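You operate a simulated robot arm through the tools that you are given. There is no shell and no other tool.

You run a simulated robot arm. Do the job below in one go: nothing can be reset, and whatever is moved stays where it is left.

Task
Put things in order on the sideboard. At the end: the white cloth pad stands where the black tin stood; the green bell stands on top of the pink book; the black tin stands where the yellow block stood; the yellow block stands where the green bell stood; whatever was shut is shut again. Leave all else as you found it, and nothing knocked over.

It is judged by the outcome, as a careful person would: the job done as asked, and still so three seconds after it is handed in. It fails if anything else is knocked over, pushed out of place, dropped, spilled or broken. Flat cloth is picked up by pressing the open fingertips on it (5 to 10 N) and closing them slowly along it; thin cloth reads only 2 to 8 mm in the jaws.

Robot
A 7-joint arm with a two-finger parallel gripper, fixed in place. Base frame: the origin is at the foot of the arm, x ahead of it, y to its left, z up; the work surface is at about z = 800. Units: mm, degrees, N and s.
With the tool pointing down near the work surface it reaches from about 100 to 660 mm from the base axis. Its first joint turns from -66.0 to 66.0 degrees. Payload 1.57 kg.
The TCP is the grasp point between the finger pads, 30 mm short of the fingertips. In the tool frame z runs along the fingers and y along their closing line. Largest opening 80 mm; finger width 17, thickness 12; the body of the gripper, 40 by 82 mm, starts 80 mm behind the TCP.
Orientation is that of the tool frame in the base frame, as [roll, pitch, yaw] about the fixed x, y, z axes, in that order (R = Rz(yaw) Ry(pitch) Rx(roll)). With the fingers straight down and closing along the base's y, the tool's x points along the base's -x, its y along +y and its z along -z.

Tools
- The arm moves only by the tool move_arm. Its argument "series" is one flat list of numbers, 7 for each row, row after row: the opening, from 0 (shut) to 1 (fully open), then the shift along the tool's x, y, z in cm, then the turn, a rotation vector about the tool's x, y, z in degrees. In form: [hand, dx, dy, dz, rx, ry, rz, hand, dx, dy, dz, rx, ry, rz, ...]. A call has 1 to 20 rows; each row shifts and turns the commanded pose from where the row before left it, along the tool's axes as they then stand. Rows are played at 5 a second. More than 50 mm and 8.6 degrees between two rows, or a gripper value outside its range, and nothing of the call is played. Where a pose cannot be reached the arm comes as near as it can. A force on the tool above 40 N (or 10 N above the force at the start of the call, whichever is more), or a blocked arm, ends the call early, and 0.2 s more pass. The fingers move at their own pace (about 72 mm/s each) and stop on an object; they squeeze with about 28 N. The grip force told is the motor's: it shows also when the fingers shut on nothing. Time passes only in rows, and 0.2 s behind the last, so rows that do not move let the fingers close. It gives the time, the measured TCP pose, the force on the tool (base axes), the opening and the grip force at its end, in the units of the frame above (readings bear some noise), with the torque about the TCP (base axes, N m) and any sound that the robot's microphone picked up.
- Cameras (640 x 400 px; columns grow to the right, rows downward): "scene" is fixed at [70.8, 466.5, 1405.6]; the picture's right is [-0.43, -0.91, 0.00], its down [-0.67, 0.31, -0.67] and it looks along [0.61, -0.29, -0.74] (base axes); focal length 322 px, centre (320, 200). "wrist" rides on the gripper at [72, -7, -122] in the tool frame; the picture's right is [0.09, 1.00, 0.00], its down [-0.84, 0.08, -0.54] and it looks along [-0.54, 0.05, 0.84] (tool axes); focal length 238 px, centre (320, 200). There is no depth. A picture from a camera that has moved, and an enlarged one, comes with that camera's place and axes in the base frame and with its lens.
- capture(camera): a new picture of that camera. It takes no simulated time.
- inspect(camera, box): a new picture of the part [left, top, right, bottom] of that camera's present view, enlarged. It takes no simulated time.
- hand_in(): hands the job in; it is judged then, once.

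Places have to be worked out from the pictures, the camera data and where the tool is seen. Open the gripper and draw the arm clear of the work before you hand the job in, unless the task says otherwise.

The tools are called after "Call:" as name(argument=value, ...) on one line, values as JSON. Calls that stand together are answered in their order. move_arm: Moves the arm, as the interface text tells. Its arguments: {"type":"object","properties":{"series":{"type":"array"}},"required":["series"]} The other tools are called the same way: capture (camera) takes a picture; inspect (camera, box) takes an enlarged picture of a part of a camera's view; hand_in () hands the job in.

At the start:

```text
clock: 0.0
ee_pos: [326.5, 252.6, 1114.1]
tcp_rot: [180.0, 0.1, -180.0]
contact_force: [-0.5, -0.1, -0.1]
moment: [0.01, 0.02, 0.03]
opening: 79.8
finger_force: 0.1
```

scene: 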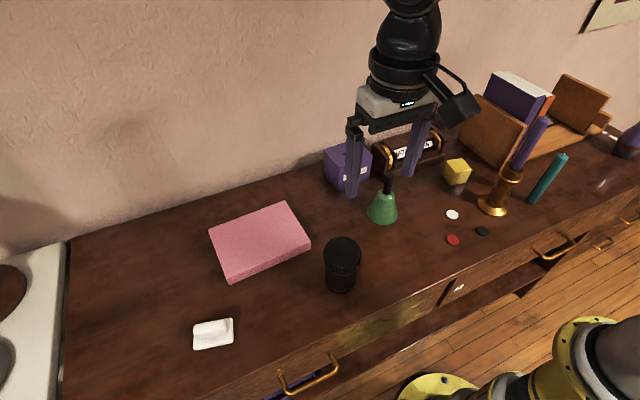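
wrist: 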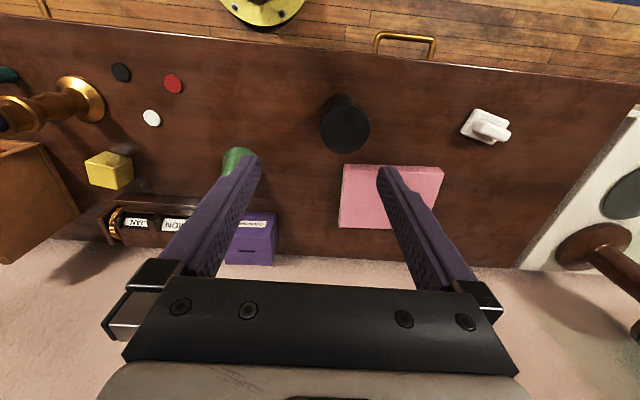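

I start by enlarging the parts of the scene that matter, to locate the objects before any motion.

Call:
inspect(camera="scene", box=[300, 130, 500, 300])

Call:
inspect(camera="scene", box=[160, 190, 380, 370])

Call:
inspect(camera="scene", box=[420, 60, 640, 260])

Call:
inspect(camera="wrist", box=[60, 50, 300, 280])

Call:
inspect(camera="wrist", box=[300, 70, 540, 240])

```text
2.35 times, centred on (400, 215) of scene
camera zoom: at [70.8, 466.5, 1405.6], right [-0.43, -0.91, 0.0], down [-0.67, 0.31, -0.67], along [0.61, -0.29, -0.74], focal length 757 px, centre (132, 165)
```

zoom: 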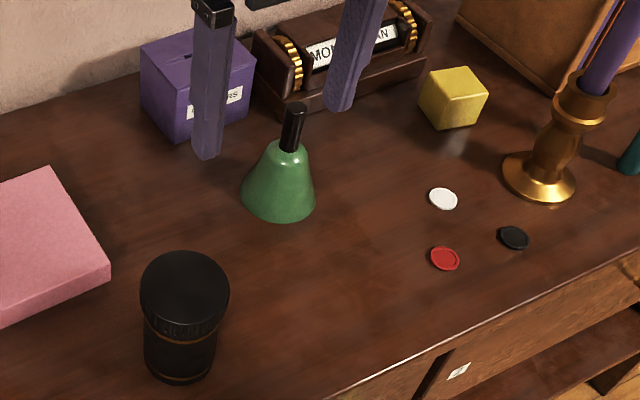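

```text
2.22 times, centred on (270, 280) of scene
camera zoom: at [70.8, 466.5, 1405.6], right [-0.43, -0.91, 0.0], down [-0.67, 0.31, -0.67], along [0.61, -0.29, -0.74], focal length 715 px, centre (431, 22)
```

zoom: 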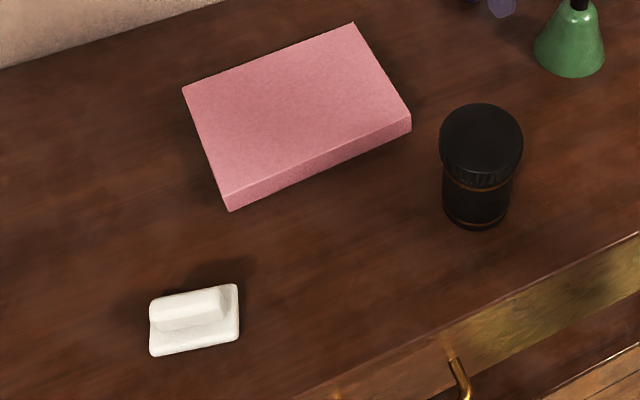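

```text
2.00 times, centred on (530, 160) of scene
camera zoom: at [70.8, 466.5, 1405.6], right [-0.43, -0.91, 0.0], down [-0.67, 0.31, -0.67], along [0.61, -0.29, -0.74], focal length 643 px, centre (-100, 280)
```

zoom: 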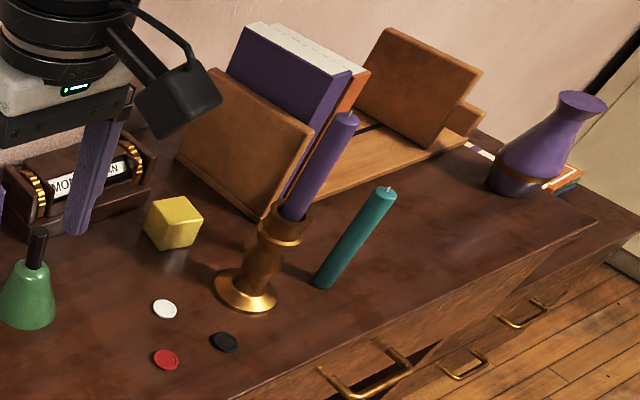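

```text
1.74 times, centred on (180, 165) of wrist
camera zoom: at [256.4, 246.4, 1234.7], right [-0.09, 1.0, 0.0], down [0.84, 0.08, 0.54], along [0.54, 0.05, -0.84], focal length 414 px, centre (564, 261)
```

zoom: 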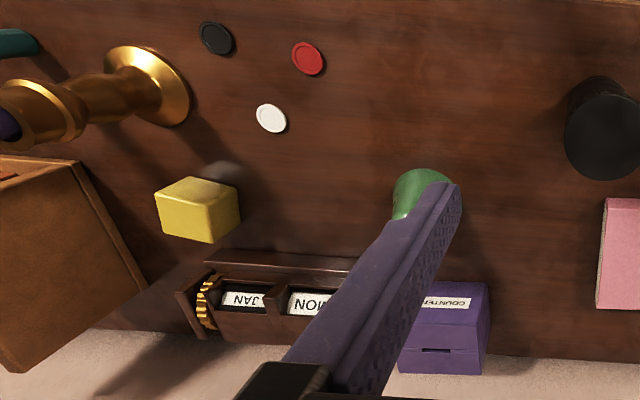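

```text
2.35 times, centred on (420, 155) of wrist
camera zoom: at [256.4, 246.4, 1234.7], right [-0.09, 1.0, 0.0], down [0.84, 0.08, 0.54], along [0.54, 0.05, -0.84], focal length 561 px, centre (85, 306)
```

zoom: 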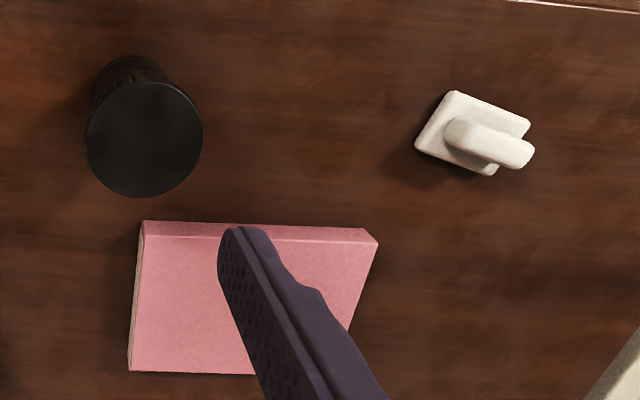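

Most things are roughly located; there is an odd grey patch under the yellow block and details on the tin and pad I need to see better.

Call:
inspect(camera="scene", box=[430, 140, 490, 205])

Call:
inspect(camera="wrist", box=[70, 120, 170, 200])

Call:
inspect(camera="scene", box=[310, 225, 380, 300])

Call:
inspect(camera="scene", box=[180, 305, 250, 360])

Call:
inspect(camera="scene", box=[230, 260, 640, 400])

```text
6.15 times, centred on (460, 172) of scene
camera zoom: at [70.8, 466.5, 1405.6], right [-0.43, -0.91, 0.0], down [-0.67, 0.31, -0.67], along [0.61, -0.29, -0.74], focal length 1980 px, centre (-542, 369)
```

zoom: 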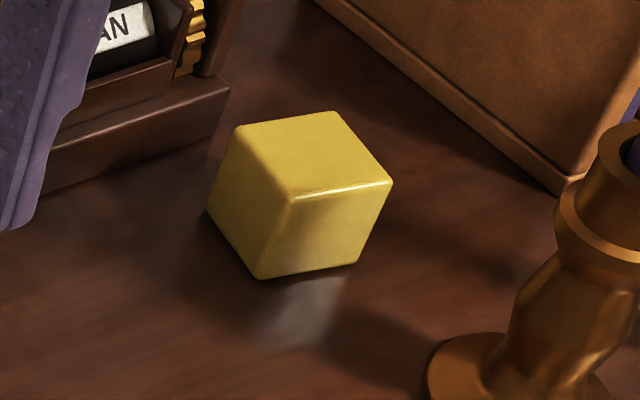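

```text
5.00 times, centred on (120, 160) of wrist
camera zoom: at [256.4, 246.4, 1234.7], right [-0.09, 1.0, 0.0], down [0.84, 0.08, 0.54], along [0.54, 0.05, -0.84], focal length 1192 px, centre (1320, 400)
```

zoom: 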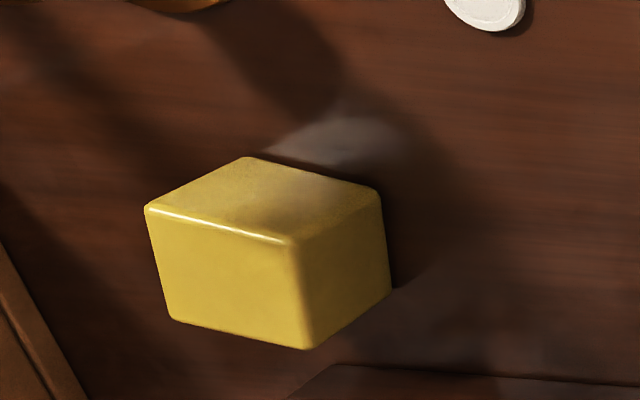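

```text
5.33 times, centred on (345, 262) of scene
camera zoom: at [70.8, 466.5, 1405.6], right [-0.43, -0.91, 0.0], down [-0.67, 0.31, -0.67], along [0.61, -0.29, -0.74], focal length 1716 px, centre (187, -133)
```

zoom: 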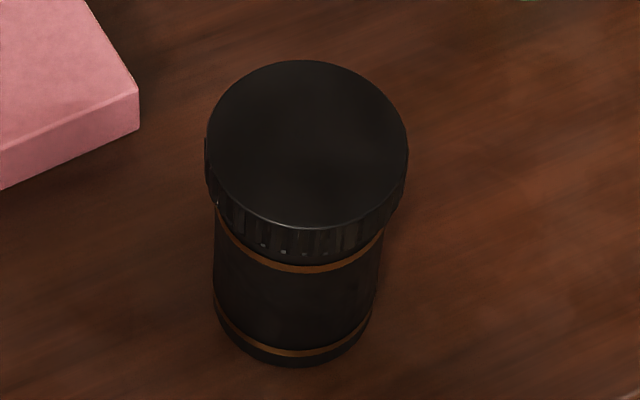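

```text
7.27 times, centred on (215, 332) of scene
camera zoom: at [70.8, 466.5, 1405.6], right [-0.43, -0.91, 0.0], down [-0.67, 0.31, -0.67], along [0.61, -0.29, -0.74], focal length 2339 px, centre (1084, -764)
```

zoom: 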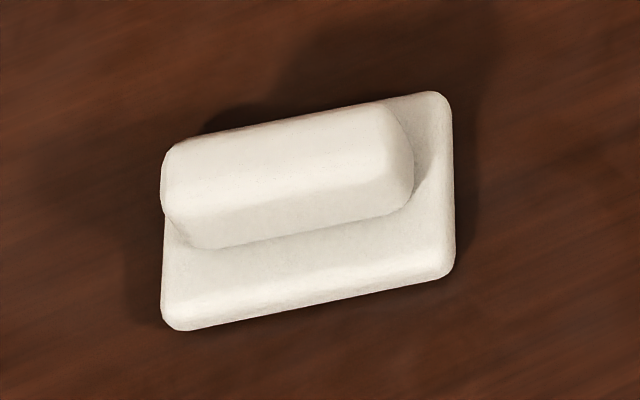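

```text
1.56 times, centred on (435, 330) of scene
camera zoom: at [70.8, 466.5, 1405.6], right [-0.43, -0.91, 0.0], down [-0.67, 0.31, -0.67], along [0.61, -0.29, -0.74], focal length 502 px, centre (140, -3)
```

zoom: 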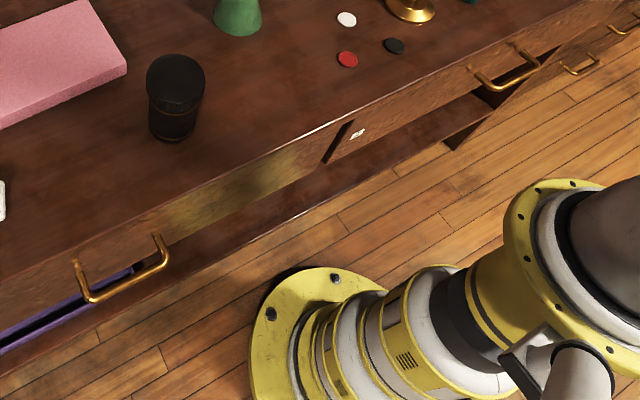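

The grey patch is only a sheen. My estimates: tin (347,288), about 109 tall with a lid wider than the body; bell (463,112), about 130 tall; book spanning x 442–580, y 313–500; pad (353,549); block about (480,-125). I'll do the bell first, so I move above it at a safe height and look.

Call:
move_arm(series=[1, -2.73, -2.81, 1.6, 0, 0, 0, 1, -2.73, -2.81, 1.6, 0, 0, 0, 1, -2.73, -2.81, 1.6, 0, 0, 0, 1, -2.73, -2.81, 1.6, 0, 0, 0, 1, -2.73, -2.81, 1.6, 0, 0, 0, 1, 0, 0, 0, 0, 0, 0])

Call:
capture(camera="wrist")

Call:
capture(camera="scene")

```text
clock: 1.4
ee_pos: [463.3, 113.9, 1032.6]
tcp_rot: [-180.0, 0.0, 179.9]
contact_force: [0.6, 0.3, -0.4]
moment: [0.01, -0.03, 0.01]
opening: 79.9
finger_force: 0.0
```

```text
taken
camera wrist: at [392.0, 107.0, 1154.2], right [-0.09, 1.0, 0.0], down [0.84, 0.08, 0.54], along [0.54, 0.05, -0.84], focal length 238 px, centre (320, 200)
```

wrist: 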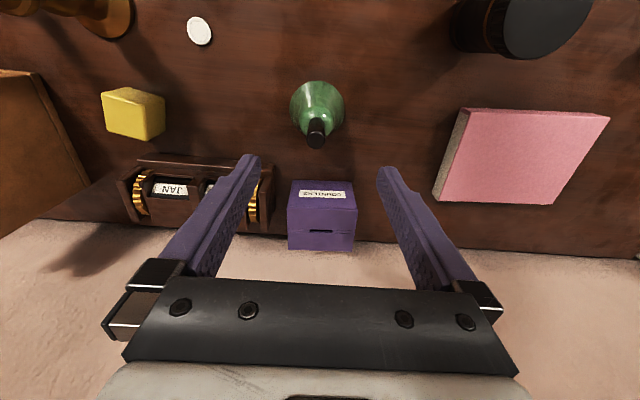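

```text
taken
```

scene: 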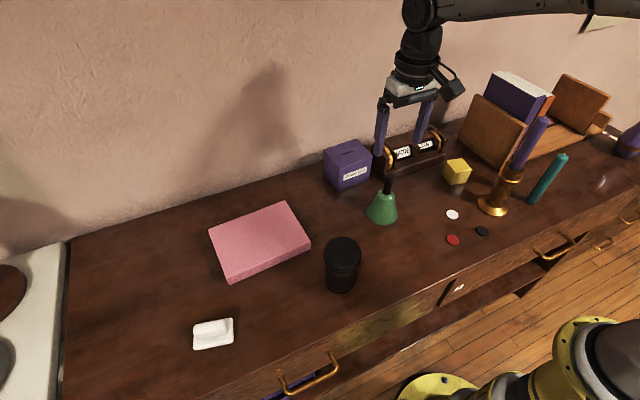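

The bell handle shows at about (465,110), agreeing with the scene camera. Before going down I enlarge the wrist view to fix the block's place and the bell's shape.

Call:
inspect(camera="wrist", box=[80, 60, 200, 160])

Call:
inspect(camera="wrist", box=[270, 60, 370, 160])

Call:
inspect(camera="scene", box=[360, 130, 490, 250])

```text
4.00 times, centred on (140, 110) of wrist
camera zoom: at [392.0, 107.0, 1154.2], right [-0.09, 1.0, 0.0], down [0.84, 0.08, 0.54], along [0.54, 0.05, -0.84], focal length 953 px, centre (1040, 560)
```

zoom: 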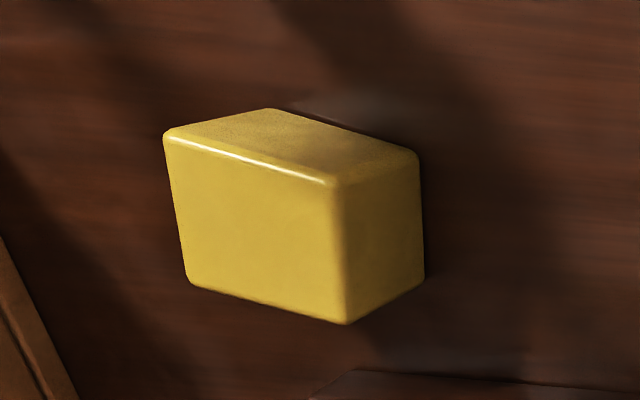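

```text
4.00 times, centred on (320, 110) of wrist
camera zoom: at [392.0, 107.0, 1154.2], right [-0.09, 1.0, 0.0], down [0.84, 0.08, 0.54], along [0.54, 0.05, -0.84], focal length 953 px, centre (320, 560)
```

zoom: 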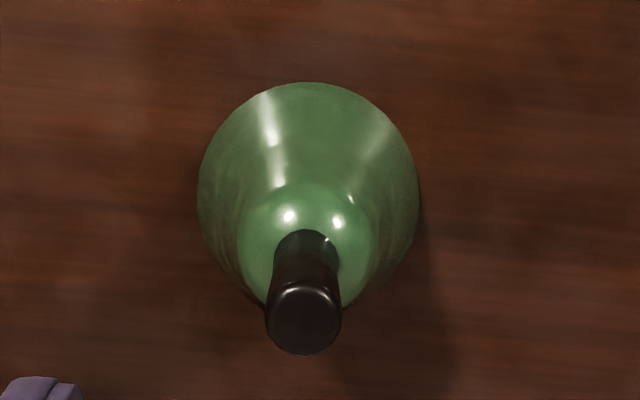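

```text
3.33 times, centred on (425, 190) of scene
camera zoom: at [70.9, 466.5, 1405.6], right [-0.43, -0.91, 0.0], down [-0.67, 0.31, -0.67], along [0.61, -0.29, -0.74], focal length 1072 px, centre (-30, 233)
```

zoom: 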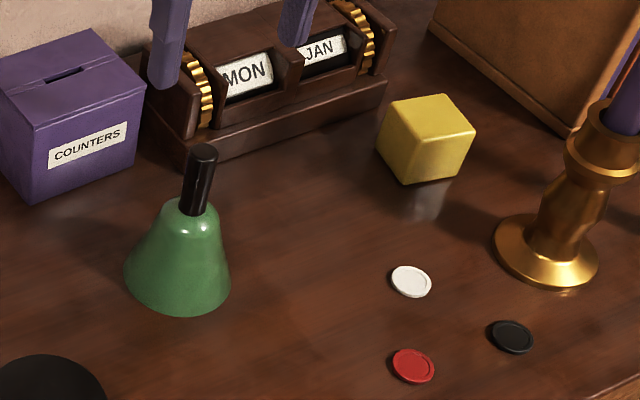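

Bell base centre works out to (465,109.5), handle spanning z≈872–930 and 18 mm thick; the block is a 47 mm cube at (489,-132), turned about -12°. Now I go down over the bell's handle to TCP z≈905, keeping the fingers open.

Call:
move_arm(series=[1, -0.17, -0.42, 2.5, 0, 0, 0, 0.8, 0, 0, 3.4, 0, 0, 0, 0.6, 0, 0, 3.4, 0, 0, 0, 0.6, 0, 0, 3.4, 0, 0, 0, 0.6, 0, 0, 0, 0, 0, 0])

Call:
capture(camera="wrist")

Call:
inspect(camera="scene", box=[340, 110, 460, 240])

```text
clock: 2.6
ee_pos: [464.9, 108.3, 906.1]
tcp_rot: [-180.0, 0.0, -180.0]
contact_force: [-0.2, -0.6, -0.6]
moment: [0.01, 0.0, -0.02]
opening: 48.0
finger_force: 0.0
```

```text
taken
camera wrist: at [394.2, 101.6, 1026.7], right [-0.09, 1.0, 0.0], down [0.84, 0.08, 0.54], along [0.54, 0.05, -0.84], focal length 238 px, centre (320, 200)
```

wrist: 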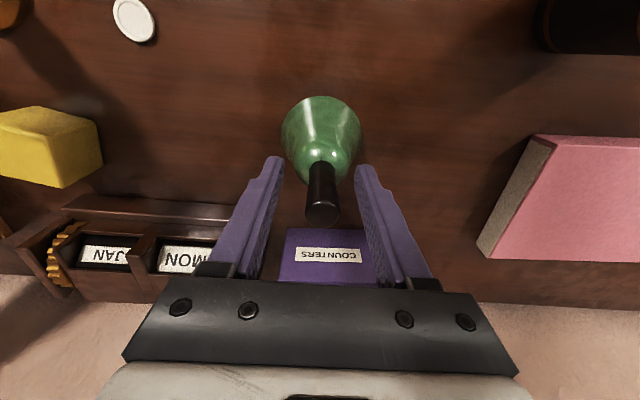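

```text
3.08 times, centred on (400, 175) of scene
camera zoom: at [70.9, 466.5, 1405.6], right [-0.43, -0.91, 0.0], down [-0.67, 0.31, -0.67], along [0.61, -0.29, -0.74], focal length 990 px, centre (74, 277)
```

zoom: 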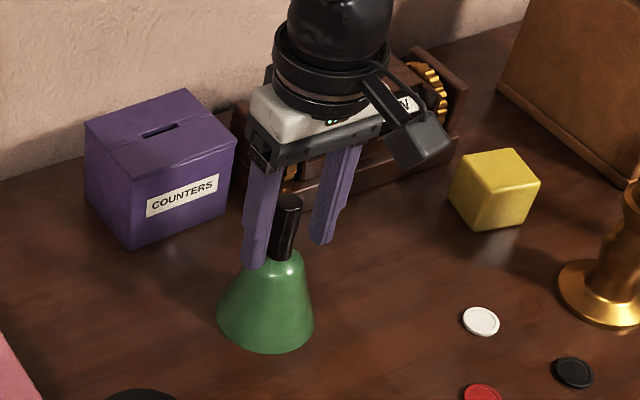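

The handle sits between the fingers and in line with the TCP. I close on it and let the fingers settle.

Call:
move_arm(series=[0.45, 0, 0, 0, 0, 0, 0, 0.3, 0, 0, 0, 0, 0, 0, 0.2, 0, 0, 0, 0, 0, 0, 0.1, 0, 0, 0, 0, 0, 0, 0, 0, 0, 0, 0, 0, 0, 0, 0, 0, 0, 0, 0, 0, 0, 0, 0, 0, 0, 0])

```text
refused: series must hold 7 numbers for each row
```

The list was miscounted and nothing was played; I send the closing rows again.

Call:
move_arm(series=[0.45, 0, 0, 0, 0, 0, 0, 0.3, 0, 0, 0, 0, 0, 0, 0.2, 0, 0, 0, 0, 0, 0, 0.1, 0, 0, 0, 0, 0, 0, 0, 0, 0, 0, 0, 0, 0, 0, 0, 0, 0, 0, 0, 0])

Call:
capture(camera="wrist")

```text
clock: 4.0
ee_pos: [465.6, 109.2, 907.0]
tcp_rot: [180.0, 0.1, -180.0]
contact_force: [0.7, 0.4, 0.4]
moment: [0.01, -0.03, -0.01]
opening: 19.5
finger_force: 28.4
```

```text
taken
camera wrist: at [394.2, 101.7, 1027.1], right [-0.09, 1.0, 0.0], down [0.84, 0.08, 0.54], along [0.54, 0.05, -0.84], focal length 238 px, centre (320, 200)
```

wrist: 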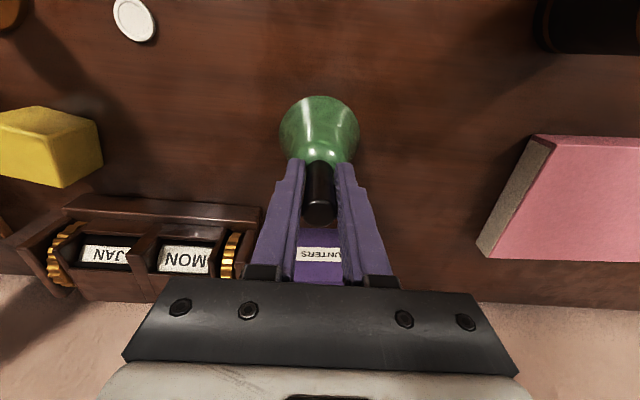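

The handle is gripped (19.5 mm, 28 N), so the bell's place is (465,109). I lift it straight up about 80 mm.

Call:
move_arm(series=[0, 0, 0, -1.0, 0, 0, 0, 0, 0, 0, -1.0, 0, 0, 0, 0, 0, 0, -2, 0, 0, 0, 0, 0, 0, -2, 0, 0, 0, 0, 0, 0, -2, 0, 0, 0, 0, 0, 0, 0, 0, 0, 0])

Call:
capture(camera="wrist")

Call:
capture(camera="scene")

```text
clock: 5.4
ee_pos: [468.1, 107.7, 988.5]
tcp_rot: [179.9, 0.0, -180.0]
contact_force: [-0.5, -0.4, -2.1]
moment: [-0.02, 0.0, 0.01]
opening: 19.1
finger_force: 28.2
```

```text
taken
camera wrist: at [395.6, 101.2, 1109.8], right [-0.09, 1.0, 0.0], down [0.84, 0.08, 0.54], along [0.54, 0.05, -0.84], focal length 238 px, centre (320, 200)
```

wrist: 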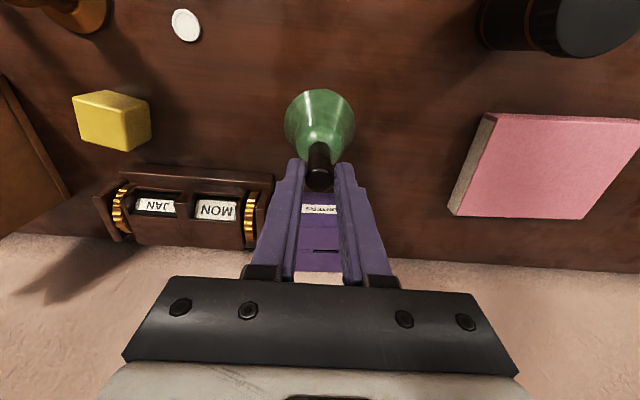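

```text
taken
```

scene: 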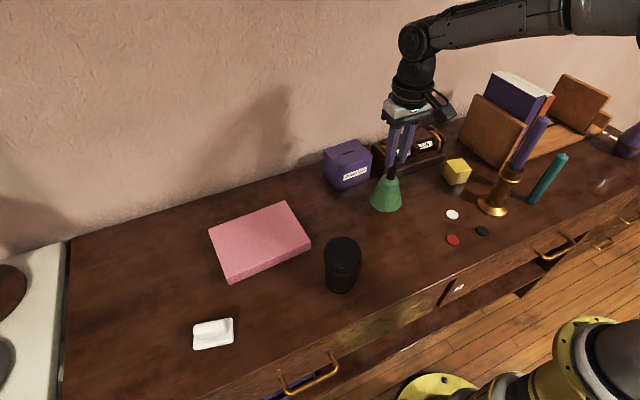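

The handle shows further down in the jaws than before, so the bell may have slid while being lifted. I enlarge both views to judge it.

Call:
inspect(camera="wrist", box=[260, 70, 380, 210])

Call:
inspect(camera="scene", box=[350, 90, 450, 230])

```text
2.86 times, centred on (320, 140) of wrist
camera zoom: at [395.6, 101.2, 1109.8], right [-0.09, 1.0, 0.0], down [0.84, 0.08, 0.54], along [0.54, 0.05, -0.84], focal length 681 px, centre (320, 371)
```

zoom: 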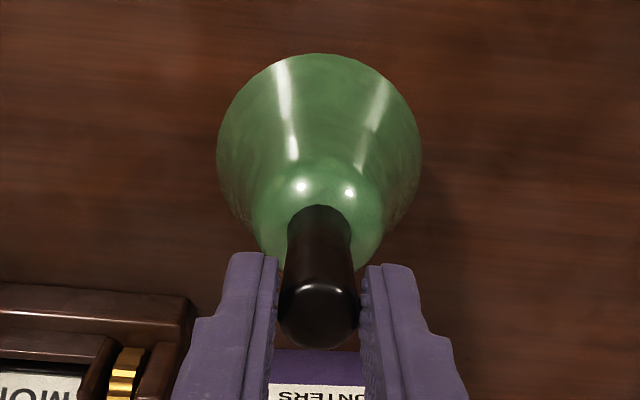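

```text
2.86 times, centred on (400, 160) of scene
camera zoom: at [70.9, 466.5, 1405.6], right [-0.43, -0.91, 0.0], down [-0.67, 0.31, -0.67], along [0.61, -0.29, -0.74], focal length 919 px, centre (91, 314)
```

zoom: 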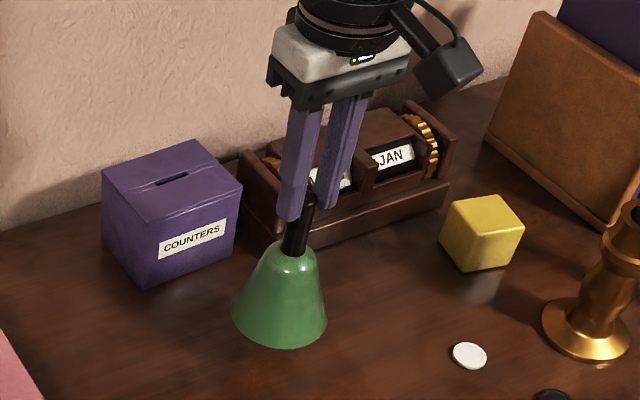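

The bell has slid about 30 mm down in the jaws, so this grip isn't holding and it may still be creeping. I lower it straight back towards its spot at once.

Call:
move_arm(series=[0, 0, 0, 2.0, 0, 0, 0, 0, 0, 0, 2.0, 0, 0, 0])

Call:
inspect(camera="wrist", box=[260, 70, 380, 230])

Call:
inspect(camera="scene", box=[350, 110, 450, 230])

```text
clock: 6.0
ee_pos: [465.9, 108.0, 947.2]
tcp_rot: [180.0, 0.0, -180.0]
contact_force: [0.0, -0.2, -2.0]
moment: [-0.03, 0.03, -0.03]
opening: 19.0
finger_force: 28.5
```

```text
2.50 times, centred on (320, 150) of wrist
camera zoom: at [394.8, 101.4, 1068.8], right [-0.09, 1.0, 0.0], down [0.84, 0.08, 0.54], along [0.54, 0.05, -0.84], focal length 596 px, centre (320, 325)
```

zoom: 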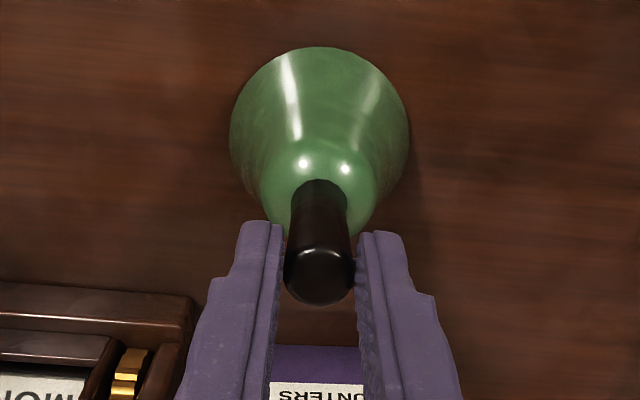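

```text
3.33 times, centred on (400, 170) of scene
camera zoom: at [70.9, 466.5, 1405.6], right [-0.43, -0.91, 0.0], down [-0.67, 0.31, -0.67], along [0.61, -0.29, -0.74], focal length 1072 px, centre (53, 300)
```

zoom: 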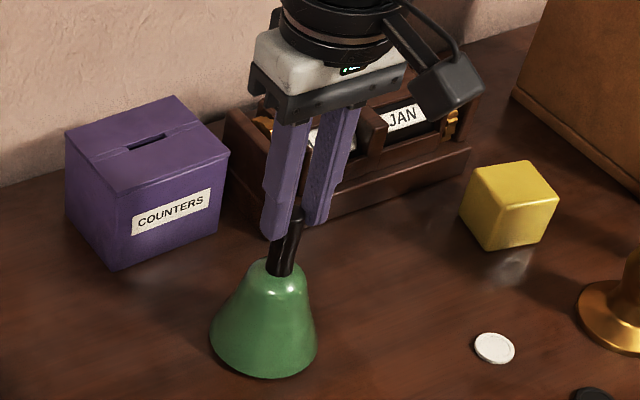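

The handle top is now at about z 930, so the bell is on or just above the table, and it is slowly creeping in the grip. I lower a few more millimetres to seat it, watching the force.

Call:
move_arm(series=[0, 0, 0, 0.4, 0, 0, 0, 0, 0, 0, 0.4, 0, 0, 0, 0, 0, 0, 0, 0, 0, 0])

Call:
inspect(camera="scene", box=[350, 110, 450, 230])

Call:
inspect(camera="wrist", box=[260, 70, 380, 230])

```text
clock: 6.8
ee_pos: [466.9, 106.9, 942.5]
tcp_rot: [-180.0, 0.4, -180.0]
contact_force: [-7.5, -1.5, 22.0]
moment: [-0.06, 0.08, 0.01]
opening: 19.7
finger_force: 28.1
```

```text
3.33 times, centred on (400, 170) of scene
camera zoom: at [70.3, 466.4, 1405.7], right [-0.43, -0.91, 0.0], down [-0.67, 0.31, -0.67], along [0.61, -0.29, -0.74], focal length 1072 px, centre (53, 300)
```

zoom: 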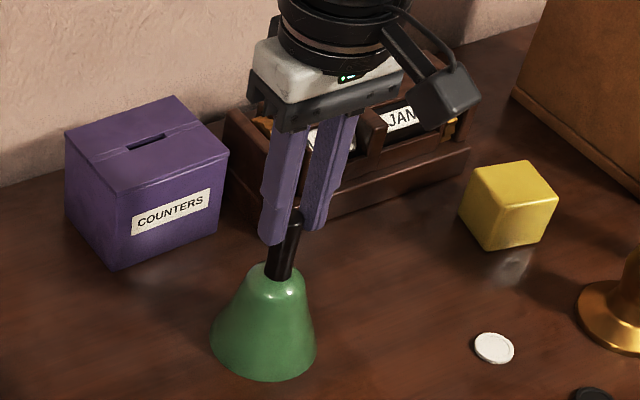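

```text
2.50 times, centred on (320, 150) of wrist
camera zoom: at [394.9, 100.8, 1062.7], right [-0.09, 1.0, 0.0], down [0.83, 0.08, 0.55], along [0.55, 0.05, -0.84], focal length 596 px, centre (320, 325)
```

zoom: 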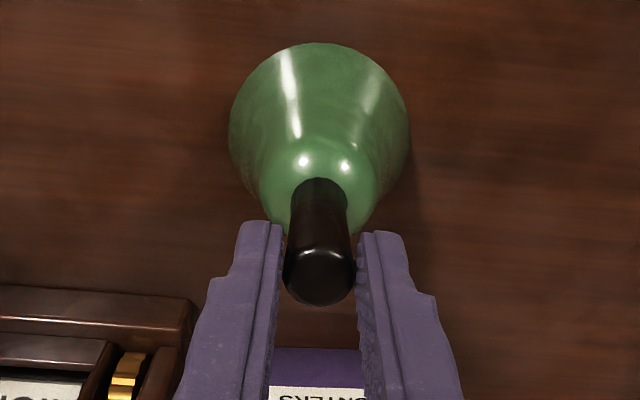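

Pressing down took 22 N without the handle sliding, so friction is adequate; the first grip probably had the tips on the bell's flared shoulder. I relieve the push, open, and look before regripping clear of the shoulder.

Call:
move_arm(series=[0, 0, 0, -0.3, 0, 0, 0, 0, 0, 0, -0.3, 0, 0, 0, 0.2, 0, 0, 0, 0, 0, 0, 0.35, 0, 0, 0, 0, 0, 0, 0.5, 0, 0, 0, 0, 0, 0, 0.5, 0, 0, 0, 0, 0, 0])

Call:
inspect(camera="wrist", box=[260, 70, 380, 230])

Call:
inspect(camera="scene", box=[350, 110, 450, 230])

```text
clock: 8.2
ee_pos: [466.8, 107.9, 944.6]
tcp_rot: [-180.0, 0.0, 179.9]
contact_force: [0.1, -0.2, -0.4]
moment: [0.03, 0.01, -0.01]
opening: 39.8
finger_force: 0.0
```

```text
2.50 times, centred on (320, 150) of wrist
camera zoom: at [395.1, 101.2, 1065.3], right [-0.09, 1.0, 0.0], down [0.84, 0.08, 0.54], along [0.54, 0.05, -0.84], focal length 596 px, centre (320, 325)
```

zoom: 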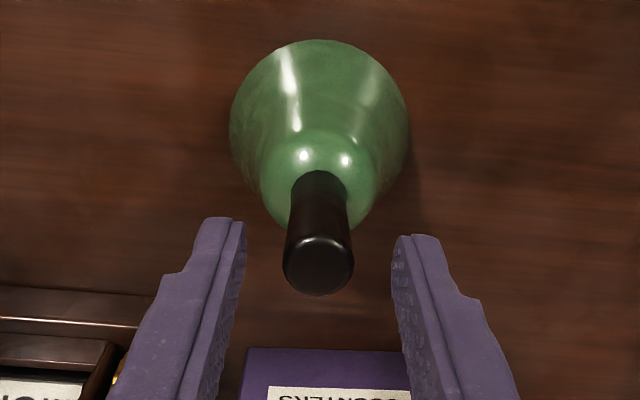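

```text
3.33 times, centred on (400, 170) of scene
camera zoom: at [70.8, 466.5, 1405.6], right [-0.43, -0.91, 0.0], down [-0.67, 0.31, -0.67], along [0.61, -0.29, -0.74], focal length 1072 px, centre (53, 300)
```

zoom: 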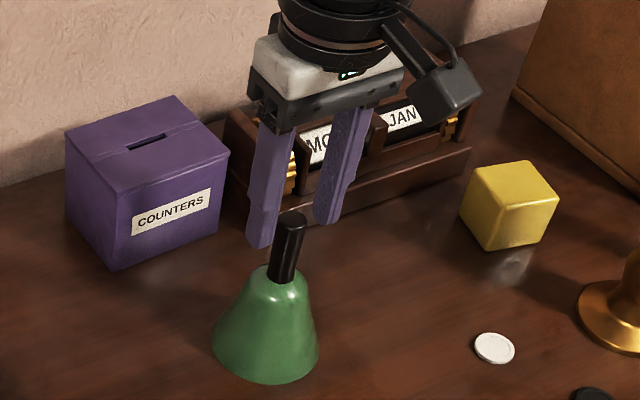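

The bell stands upright at (463,107), essentially where it was. I regrip with TCP z≈915 (tips at 885, above the shoulder) and allow the squeeze to build.

Call:
move_arm(series=[0.5, 0.25, 0, 1.5, 0, 0, 0, 0.5, 0, 0, 1.5, 0, 0, 0, 0.35, 0, 0, 0, 0, 0, 0, 0.2, 0, 0, 0, 0, 0, 0, 0.1, 0, 0, 0, 0, 0, 0, 0, 0, 0, 0, 0, 0, 0, 0, 0, 0, 0, 0, 0, 0])

Call:
inspect(camera="wrist", box=[260, 70, 380, 230])

```text
clock: 9.8
ee_pos: [464.2, 108.6, 914.2]
tcp_rot: [180.0, 0.0, -180.0]
contact_force: [0.3, -0.3, -0.6]
moment: [-0.01, 0.03, 0.02]
opening: 19.4
finger_force: 27.6
```

```text
2.50 times, centred on (320, 150) of wrist
camera zoom: at [392.5, 101.4, 1035.0], right [-0.09, 1.0, 0.0], down [0.84, 0.08, 0.54], along [0.54, 0.05, -0.84], focal length 596 px, centre (320, 325)
```

zoom: 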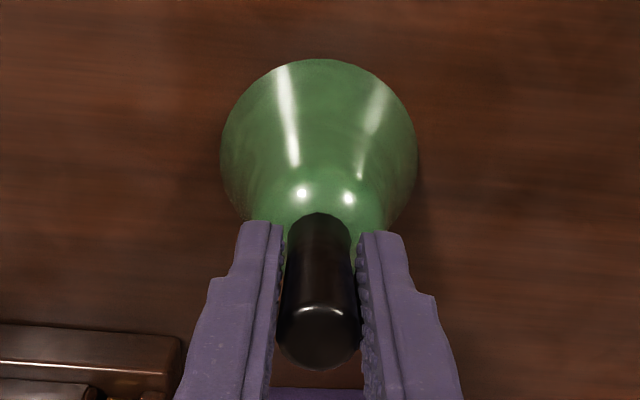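

Gripped again with the tips clear of the shoulder. I lift only 20 mm, slowly, and check for slip.

Call:
move_arm(series=[0, 0, 0, -0.5, 0, 0, 0, 0, 0, 0, -0.5, 0, 0, 0, 0, 0, 0, -0.5, 0, 0, 0, 0, 0, 0, -0.5, 0, 0, 0])

Call:
inspect(camera="wrist", box=[260, 70, 380, 230])

Call:
inspect(camera="scene", box=[350, 110, 450, 230])

```text
clock: 10.8
ee_pos: [464.1, 109.9, 934.9]
tcp_rot: [-180.0, 0.0, 180.0]
contact_force: [-0.5, -0.2, -2.1]
moment: [0.01, 0.01, -0.02]
opening: 19.7
finger_force: 27.8
```

```text
2.50 times, centred on (320, 150) of wrist
camera zoom: at [392.8, 102.8, 1055.5], right [-0.09, 1.0, 0.0], down [0.84, 0.08, 0.54], along [0.54, 0.05, -0.84], focal length 596 px, centre (320, 325)
```

zoom: 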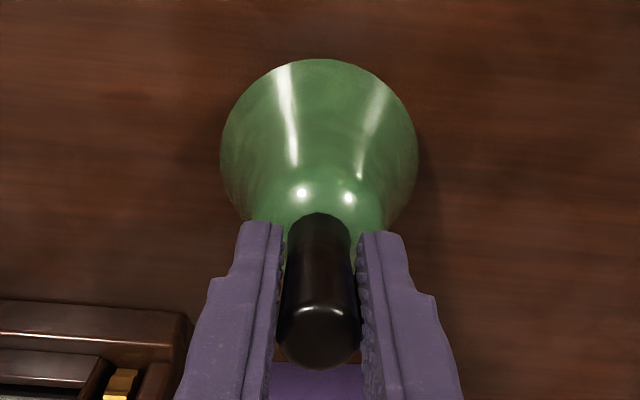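

```text
3.33 times, centred on (400, 170) of scene
camera zoom: at [70.9, 466.5, 1405.6], right [-0.43, -0.91, 0.0], down [-0.67, 0.31, -0.67], along [0.61, -0.29, -0.74], focal length 1072 px, centre (53, 300)
```

zoom: 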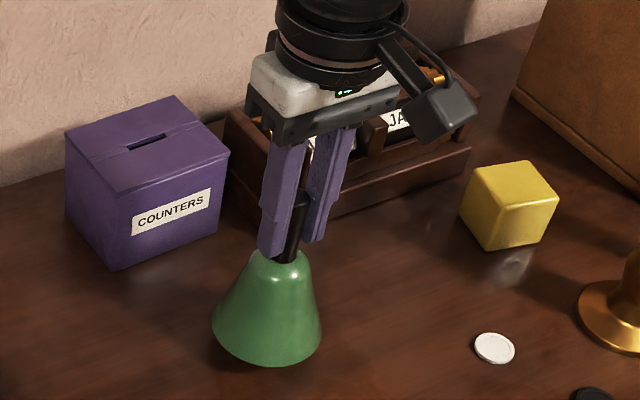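

No slip at all with a slow lift. I raise another 35 mm gently and then start moving towards the book at moderate pace.

Call:
move_arm(series=[0, 0, 0, -0.6, 0, 0, 0, 0, 0, 0, -0.7, 0, 0, 0, 0, 0, 0, -0.8, 0, 0, 0, 0, 0, 0, -0.8, 0, 0, 0, 0, 0, 0, -0.6, 0, 0, 0, 0, 0, 0.5, 0, 0, 0, 0, 0, 0, 1, 0, 0, 0, 0])

Call:
inspect(camera="wrist", box=[260, 70, 380, 230])

```text
clock: 12.4
ee_pos: [464.5, 122.9, 970.6]
tcp_rot: [179.9, 0.1, -180.0]
contact_force: [0.1, -0.2, -1.8]
moment: [-0.02, 0.04, 0.02]
opening: 19.8
finger_force: 28.2
```

```text
2.50 times, centred on (320, 150) of wrist
camera zoom: at [392.4, 116.6, 1091.2], right [-0.09, 1.0, 0.0], down [0.84, 0.08, 0.54], along [0.54, 0.05, -0.84], focal length 596 px, centre (320, 325)
```

zoom: 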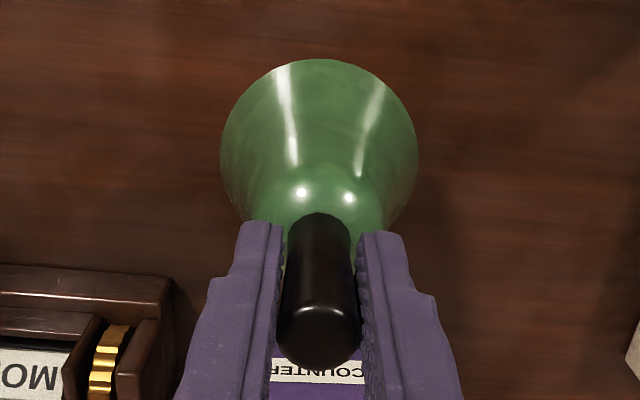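

Holding firmly. I carry it across to above the near half of the book, aiming for (495,380), in 2 cm rows.

Call:
move_arm(series=[0, -0.1, 1.5, 0, 0, 0, 0, 0, -0.25, 2, 0, 0, 0, 0, 0, -0.25, 2, 0, 0, 0, 0, 0, -0.25, 2, 0, 0, 0, 0, 0, -0.25, 2, 0, 0, 0, 0, 0, -0.25, 2, 0, 0, 0, 0, 0, -0.25, 2, 0, 0, 0, 0, 0, -0.25, 2, 0, 0, 0, 0, 0, -0.25, 2, 0, 0, 0, 0, 0, -0.25, 2, 0, 0, 0, 0, 0, -0.25, 2, 0, 0, 0, 0, 0, -0.25, 2, 0, 0, 0, 0, 0, -0.2, 1.5, 0, 0, 0, 0, 0, 0, 0.7, 0, 0, 0, 0, 0, 0, 0, 0, 0, 0, 0])

Call:
capture(camera="wrist")

Call:
capture(camera="scene")

```text
clock: 15.6
ee_pos: [491.8, 381.5, 970.5]
tcp_rot: [-180.0, 0.0, -179.9]
contact_force: [0.1, -0.2, -1.6]
moment: [-0.01, 0.02, 0.0]
opening: 19.7
finger_force: 27.7
```

```text
taken
camera wrist: at [422.1, 374.1, 1091.0], right [-0.09, 1.0, 0.0], down [0.84, 0.08, 0.54], along [0.54, 0.05, -0.84], focal length 238 px, centre (320, 200)
```

wrist: 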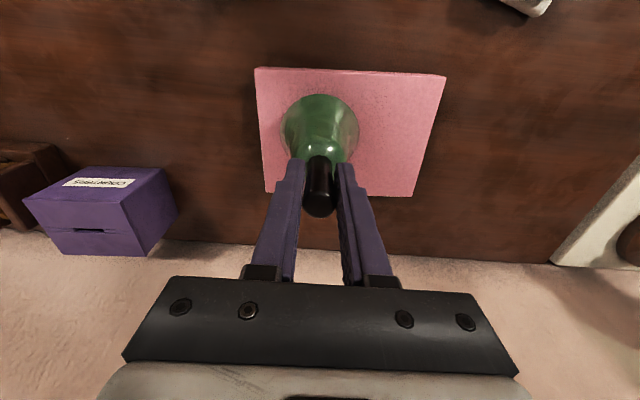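

```text
taken
```

scene: 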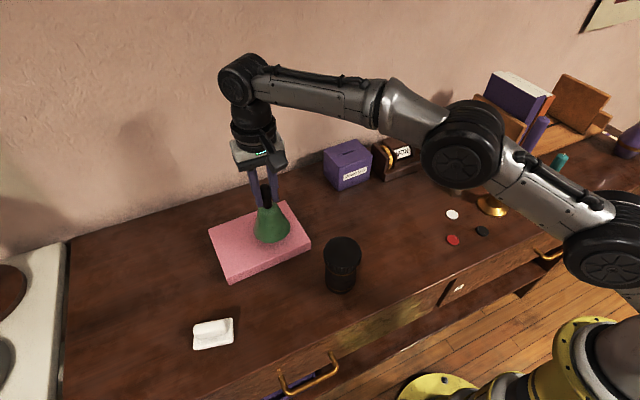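

The bell is over the book but 7 mm short of a comfortable margin at the near edge. I shift to about (506,391) and lower slowly towards the book top.

Call:
move_arm(series=[0, -0.7, 0.5, 0, 0, 0, 0, 0, -0.7, 0.5, 0, 0, 0, 0, 0, 0, 0, 0.6, 0, 0, 0, 0, 0, 0, 0.6, 0, 0, 0, 0, 0, 0, 0.6, 0, 0, 0, 0, 0, 0, 0.6, 0, 0, 0, 0, 0, 0, 0, 0, 0, 0])

Call:
inspect(camera="scene", box=[200, 160, 320, 290])

Call:
capture(camera="wrist")

```text
clock: 17.2
ee_pos: [508.2, 391.0, 943.9]
tcp_rot: [179.9, 0.0, 179.9]
contact_force: [0.6, 0.1, -1.7]
moment: [0.06, 0.0, -0.05]
opening: 19.5
finger_force: 28.1
```

```text
3.08 times, centred on (260, 225) of scene
camera zoom: at [70.9, 466.5, 1405.6], right [-0.43, -0.91, 0.0], down [-0.67, 0.31, -0.67], along [0.61, -0.29, -0.74], focal length 990 px, centre (505, 123)
```

zoom: 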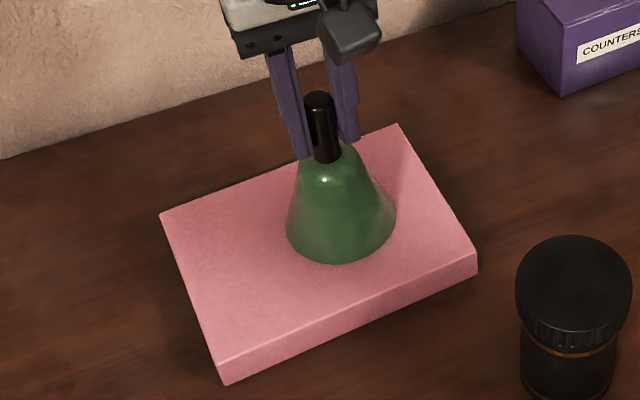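

```text
taken
camera wrist: at [437.4, 383.3, 1065.7], right [-0.09, 1.0, 0.0], down [0.84, 0.08, 0.54], along [0.54, 0.05, -0.84], focal length 238 px, centre (320, 200)
```

wrist: 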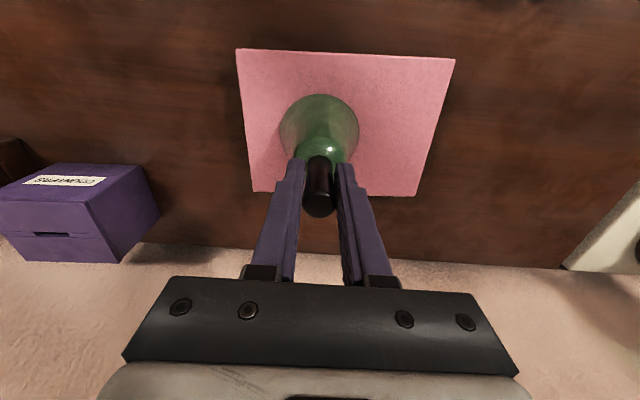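

The bell base is near 830, a few millimetres above the book. I lower in 2 mm rows until the force shows support.

Call:
move_arm(series=[0, 0, 0, 0.2, 0, 0, 0, 0, 0, 0, 0.2, 0, 0, 0])

```text
clock: 17.8
ee_pos: [508.0, 389.4, 944.2]
tcp_rot: [179.9, 0.2, 180.0]
contact_force: [-2.9, -3.7, 9.9]
moment: [-0.45, 0.68, 0.01]
opening: 19.6
finger_force: 28.4
```

Supported: 10 N upward at TCP z 944, so the book top is about z 829. I back off 2 mm to relieve the load, then open.

Call:
move_arm(series=[0, 0, 0, -0.2, 0, 0, 0, 0, 0, 0, 0, 0, 0, 0])

```text
clock: 18.4
ee_pos: [508.3, 391.2, 944.2]
tcp_rot: [179.9, 0.0, 180.0]
contact_force: [-0.5, -3.0, 10.8]
moment: [-0.31, 0.2, 0.02]
opening: 19.6
finger_force: 28.0
```

Still 11 N of support force; I raise another 2 mm and read again.

Call:
move_arm(series=[0, 0, 0, -0.15, 0, 0, 0, 0, 0, 0, 0, 0, 0, 0])

```text
clock: 19.0
ee_pos: [507.8, 389.6, 944.0]
tcp_rot: [-180.0, -0.1, 180.0]
contact_force: [2.6, 0.2, 4.3]
moment: [0.04, -0.41, 0.01]
opening: 19.4
finger_force: 28.1
```

The load is down to 4 N, so the bell rests on the book. I open the fingers gradually.

Call:
move_arm(series=[0.22, 0, 0, 0, 0, 0, 0, 0.3, 0, 0, 0, 0, 0, 0, 0.4, 0, 0, 0, 0, 0, 0, 0.6, 0, 0, 0, 0, 0, 0, 0.6, 0, 0, 0, 0, 0, 0])

Call:
capture(camera="wrist")

Call:
inspect(camera="scene", box=[200, 160, 320, 290])

```text
clock: 20.2
ee_pos: [507.8, 391.6, 944.0]
tcp_rot: [-180.0, 0.1, 180.0]
contact_force: [0.0, -0.4, -0.5]
moment: [-0.01, 0.03, 0.0]
opening: 48.0
finger_force: 0.0
```

```text
taken
camera wrist: at [436.7, 383.8, 1065.7], right [-0.09, 1.0, 0.0], down [0.84, 0.08, 0.54], along [0.54, 0.05, -0.84], focal length 238 px, centre (320, 200)
```

wrist: 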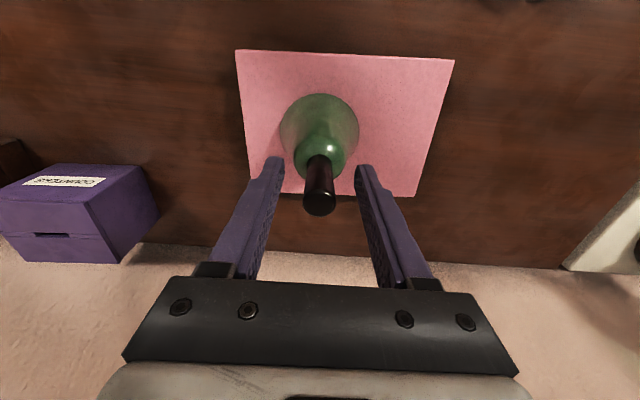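

```text
3.08 times, centred on (260, 225) of scene
camera zoom: at [70.8, 466.5, 1405.6], right [-0.43, -0.91, 0.0], down [-0.67, 0.31, -0.67], along [0.61, -0.29, -0.74], focal length 990 px, centre (505, 123)
```

zoom: 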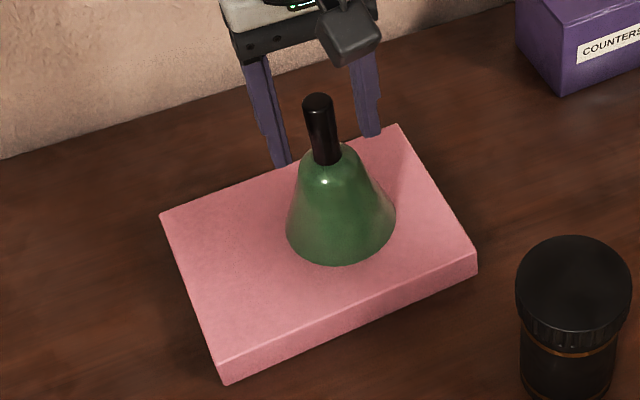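

The bell stands upright on the book. I rise clear of the handle, then travel to above the yellow block and turn the tool 12° to match the cube.

Call:
move_arm(series=[0.7, 0, 0, -3, 0, 0, 0, 0.8, 0, 0, -4, 0, 0, 0, 1, 0, 0, -4, 0, 0, 0, 1, 0.1, -3, 0, 0, 0, 0, 1, 0.17, -4.7, 0, 0, 0, 0, 1, 0.17, -4.7, 0, 0, 0, 0, 1, 0.17, -4.7, 0, 0, 0, 0, 1, 0.17, -4.7, 0, 0, 0, 0, 1, 0.17, -4.7, 0, 0, 0, 0, 1, 0.17, -4.7, 0, 0, 0, 0, 1, 0.17, -4.7, 0, 0, 0, 0, 1, 0.17, -4.7, 0, 0, 0, 0, 1, 0.17, -4.7, 0, 0, 0, 0, 1, 0.17, -4.7, 0, 0, 0, 0, 1, 0.17, -2.4, 0, 0, 0, 0, 1, 0, 0, 0, 0, 0, 6, 1, 0, 0, 0, 0, 0, 6, 1, 0, 0, 0, 0, 0, 0])

Call:
capture(camera="wrist")

Call:
capture(camera="scene")

```text
clock: 24.0
ee_pos: [470.7, -147.7, 1041.8]
tcp_rot: [180.0, 0.0, 168.0]
contact_force: [0.1, 0.0, -0.2]
moment: [-0.02, 0.04, -0.01]
opening: 80.1
finger_force: 0.2
out of reach, approached as far as the arm can: row 2, 3
```

```text
taken
camera wrist: at [399.9, -139.5, 1161.5], right [0.12, 0.99, 0.0], down [0.83, -0.1, 0.54], along [0.54, -0.06, -0.84], focal length 238 px, centre (320, 200)
```

wrist: 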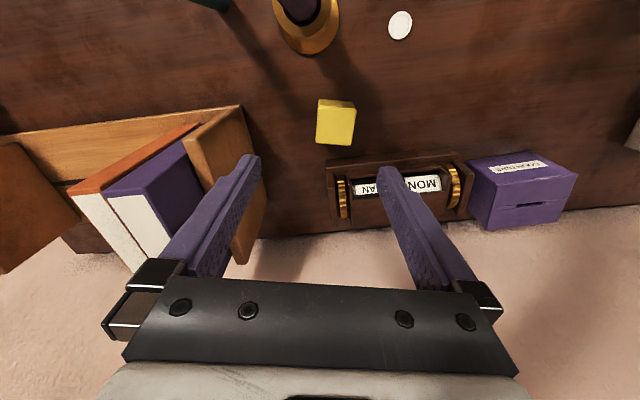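

```text
taken
```

scene: 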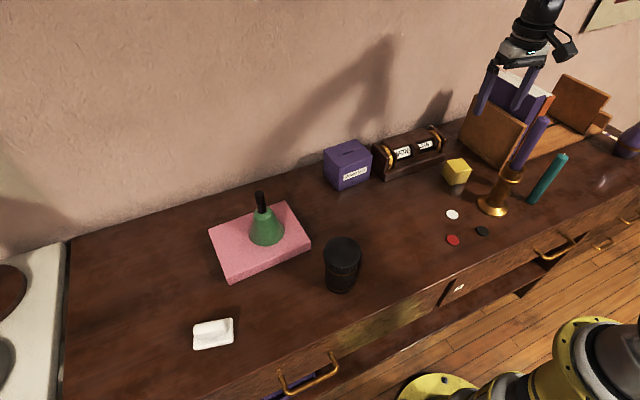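

The bell is standing well on the book. I enlarge the block from here to recheck its place and turn.

Call:
inspect(camera="wrist", box=[280, 70, 400, 170])

Call:
inspect(camera="wrist", box=[180, 0, 500, 260])

```text
4.00 times, centred on (340, 120) of wrist
camera zoom: at [399.9, -139.5, 1161.5], right [0.12, 0.99, 0.0], down [0.83, -0.1, 0.54], along [0.54, -0.06, -0.84], focal length 953 px, centre (240, 520)
```

zoom: 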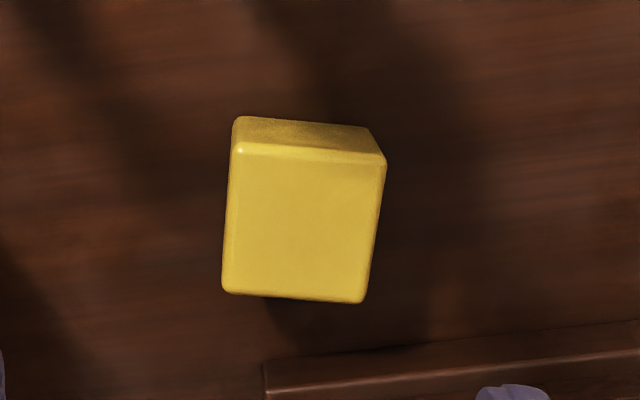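

```text
1.54 times, centred on (340, 130) of wrist
camera zoom: at [399.9, -139.5, 1161.5], right [0.12, 0.99, 0.0], down [0.83, -0.1, 0.54], along [0.54, -0.06, -0.84], focal length 367 px, centre (289, 308)
```

zoom: 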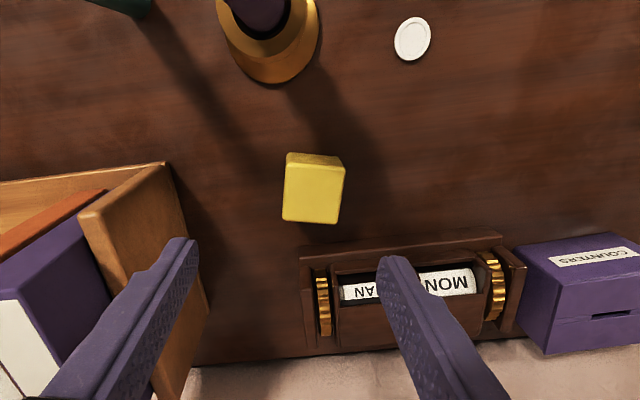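

From both views the cube's centre is (490.5,-130), top at z 847, turned about -11°. To keep the wrist camera and its mount away from the candlestick at (377,-150), I centre above the cube and turn the tool another 90°, so that the camera sits on the open +y side.

Call:
move_arm(series=[1, -1.57, 2.14, 0, 0, 0, 0, 1, 0, 0, 0, 0, 0, 8.1, 1, 0, 0, 0, 0, 0, 8.1, 1, 0, 0, 0, 0, 0, 8.1, 1, 0, 0, 0, 0, 0, 8.1, 1, 0, 0, 0, 0, 0, 8.1, 1, 0, 0, 0, 0, 0, 8.1, 1, 0, 0, 0, 0, 0, 8.1, 1, 0, 0, 0, 0, 0, 8.1, 1, 0, 0, 0, 0, 0, 8.1, 1, 0, 0, 0, 0, 0, 8.1, 1, 0, 0, 0, 0, 0, 8.1, 0.8, 0, 0, 0, 0, 0, 0])

Call:
capture(camera="wrist")

Call:
capture(camera="scene")

```text
clock: 26.8
ee_pos: [489.2, -130.4, 1040.6]
tcp_rot: [179.9, 0.0, 78.8]
contact_force: [-0.1, -0.3, -0.8]
moment: [0.03, 0.0, 0.0]
opening: 63.9
finger_force: 0.0
```

```text
taken
camera wrist: at [497.7, -58.3, 1160.9], right [0.99, -0.1, 0.0], down [-0.09, -0.84, 0.54], along [-0.06, -0.54, -0.84], focal length 238 px, centre (320, 200)
```

wrist: 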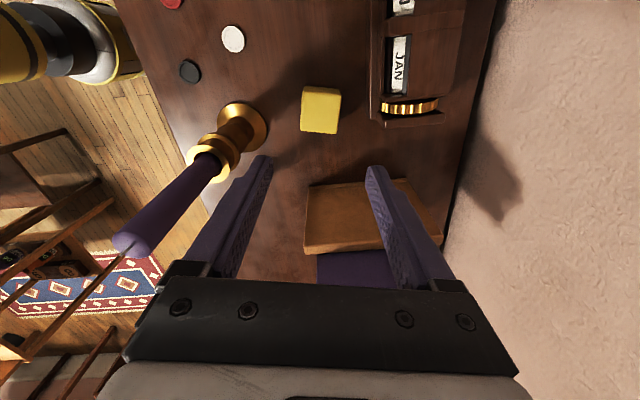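

```text
taken
```

scene: 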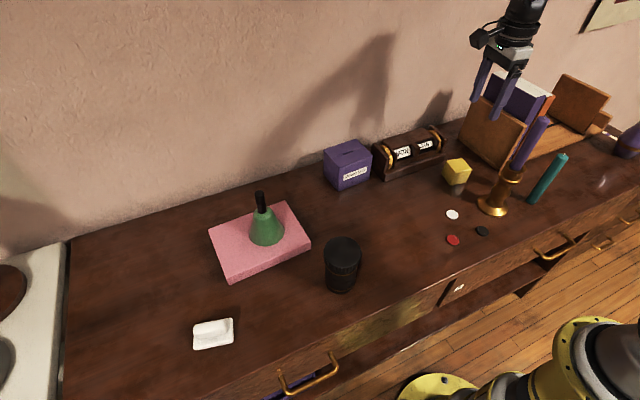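

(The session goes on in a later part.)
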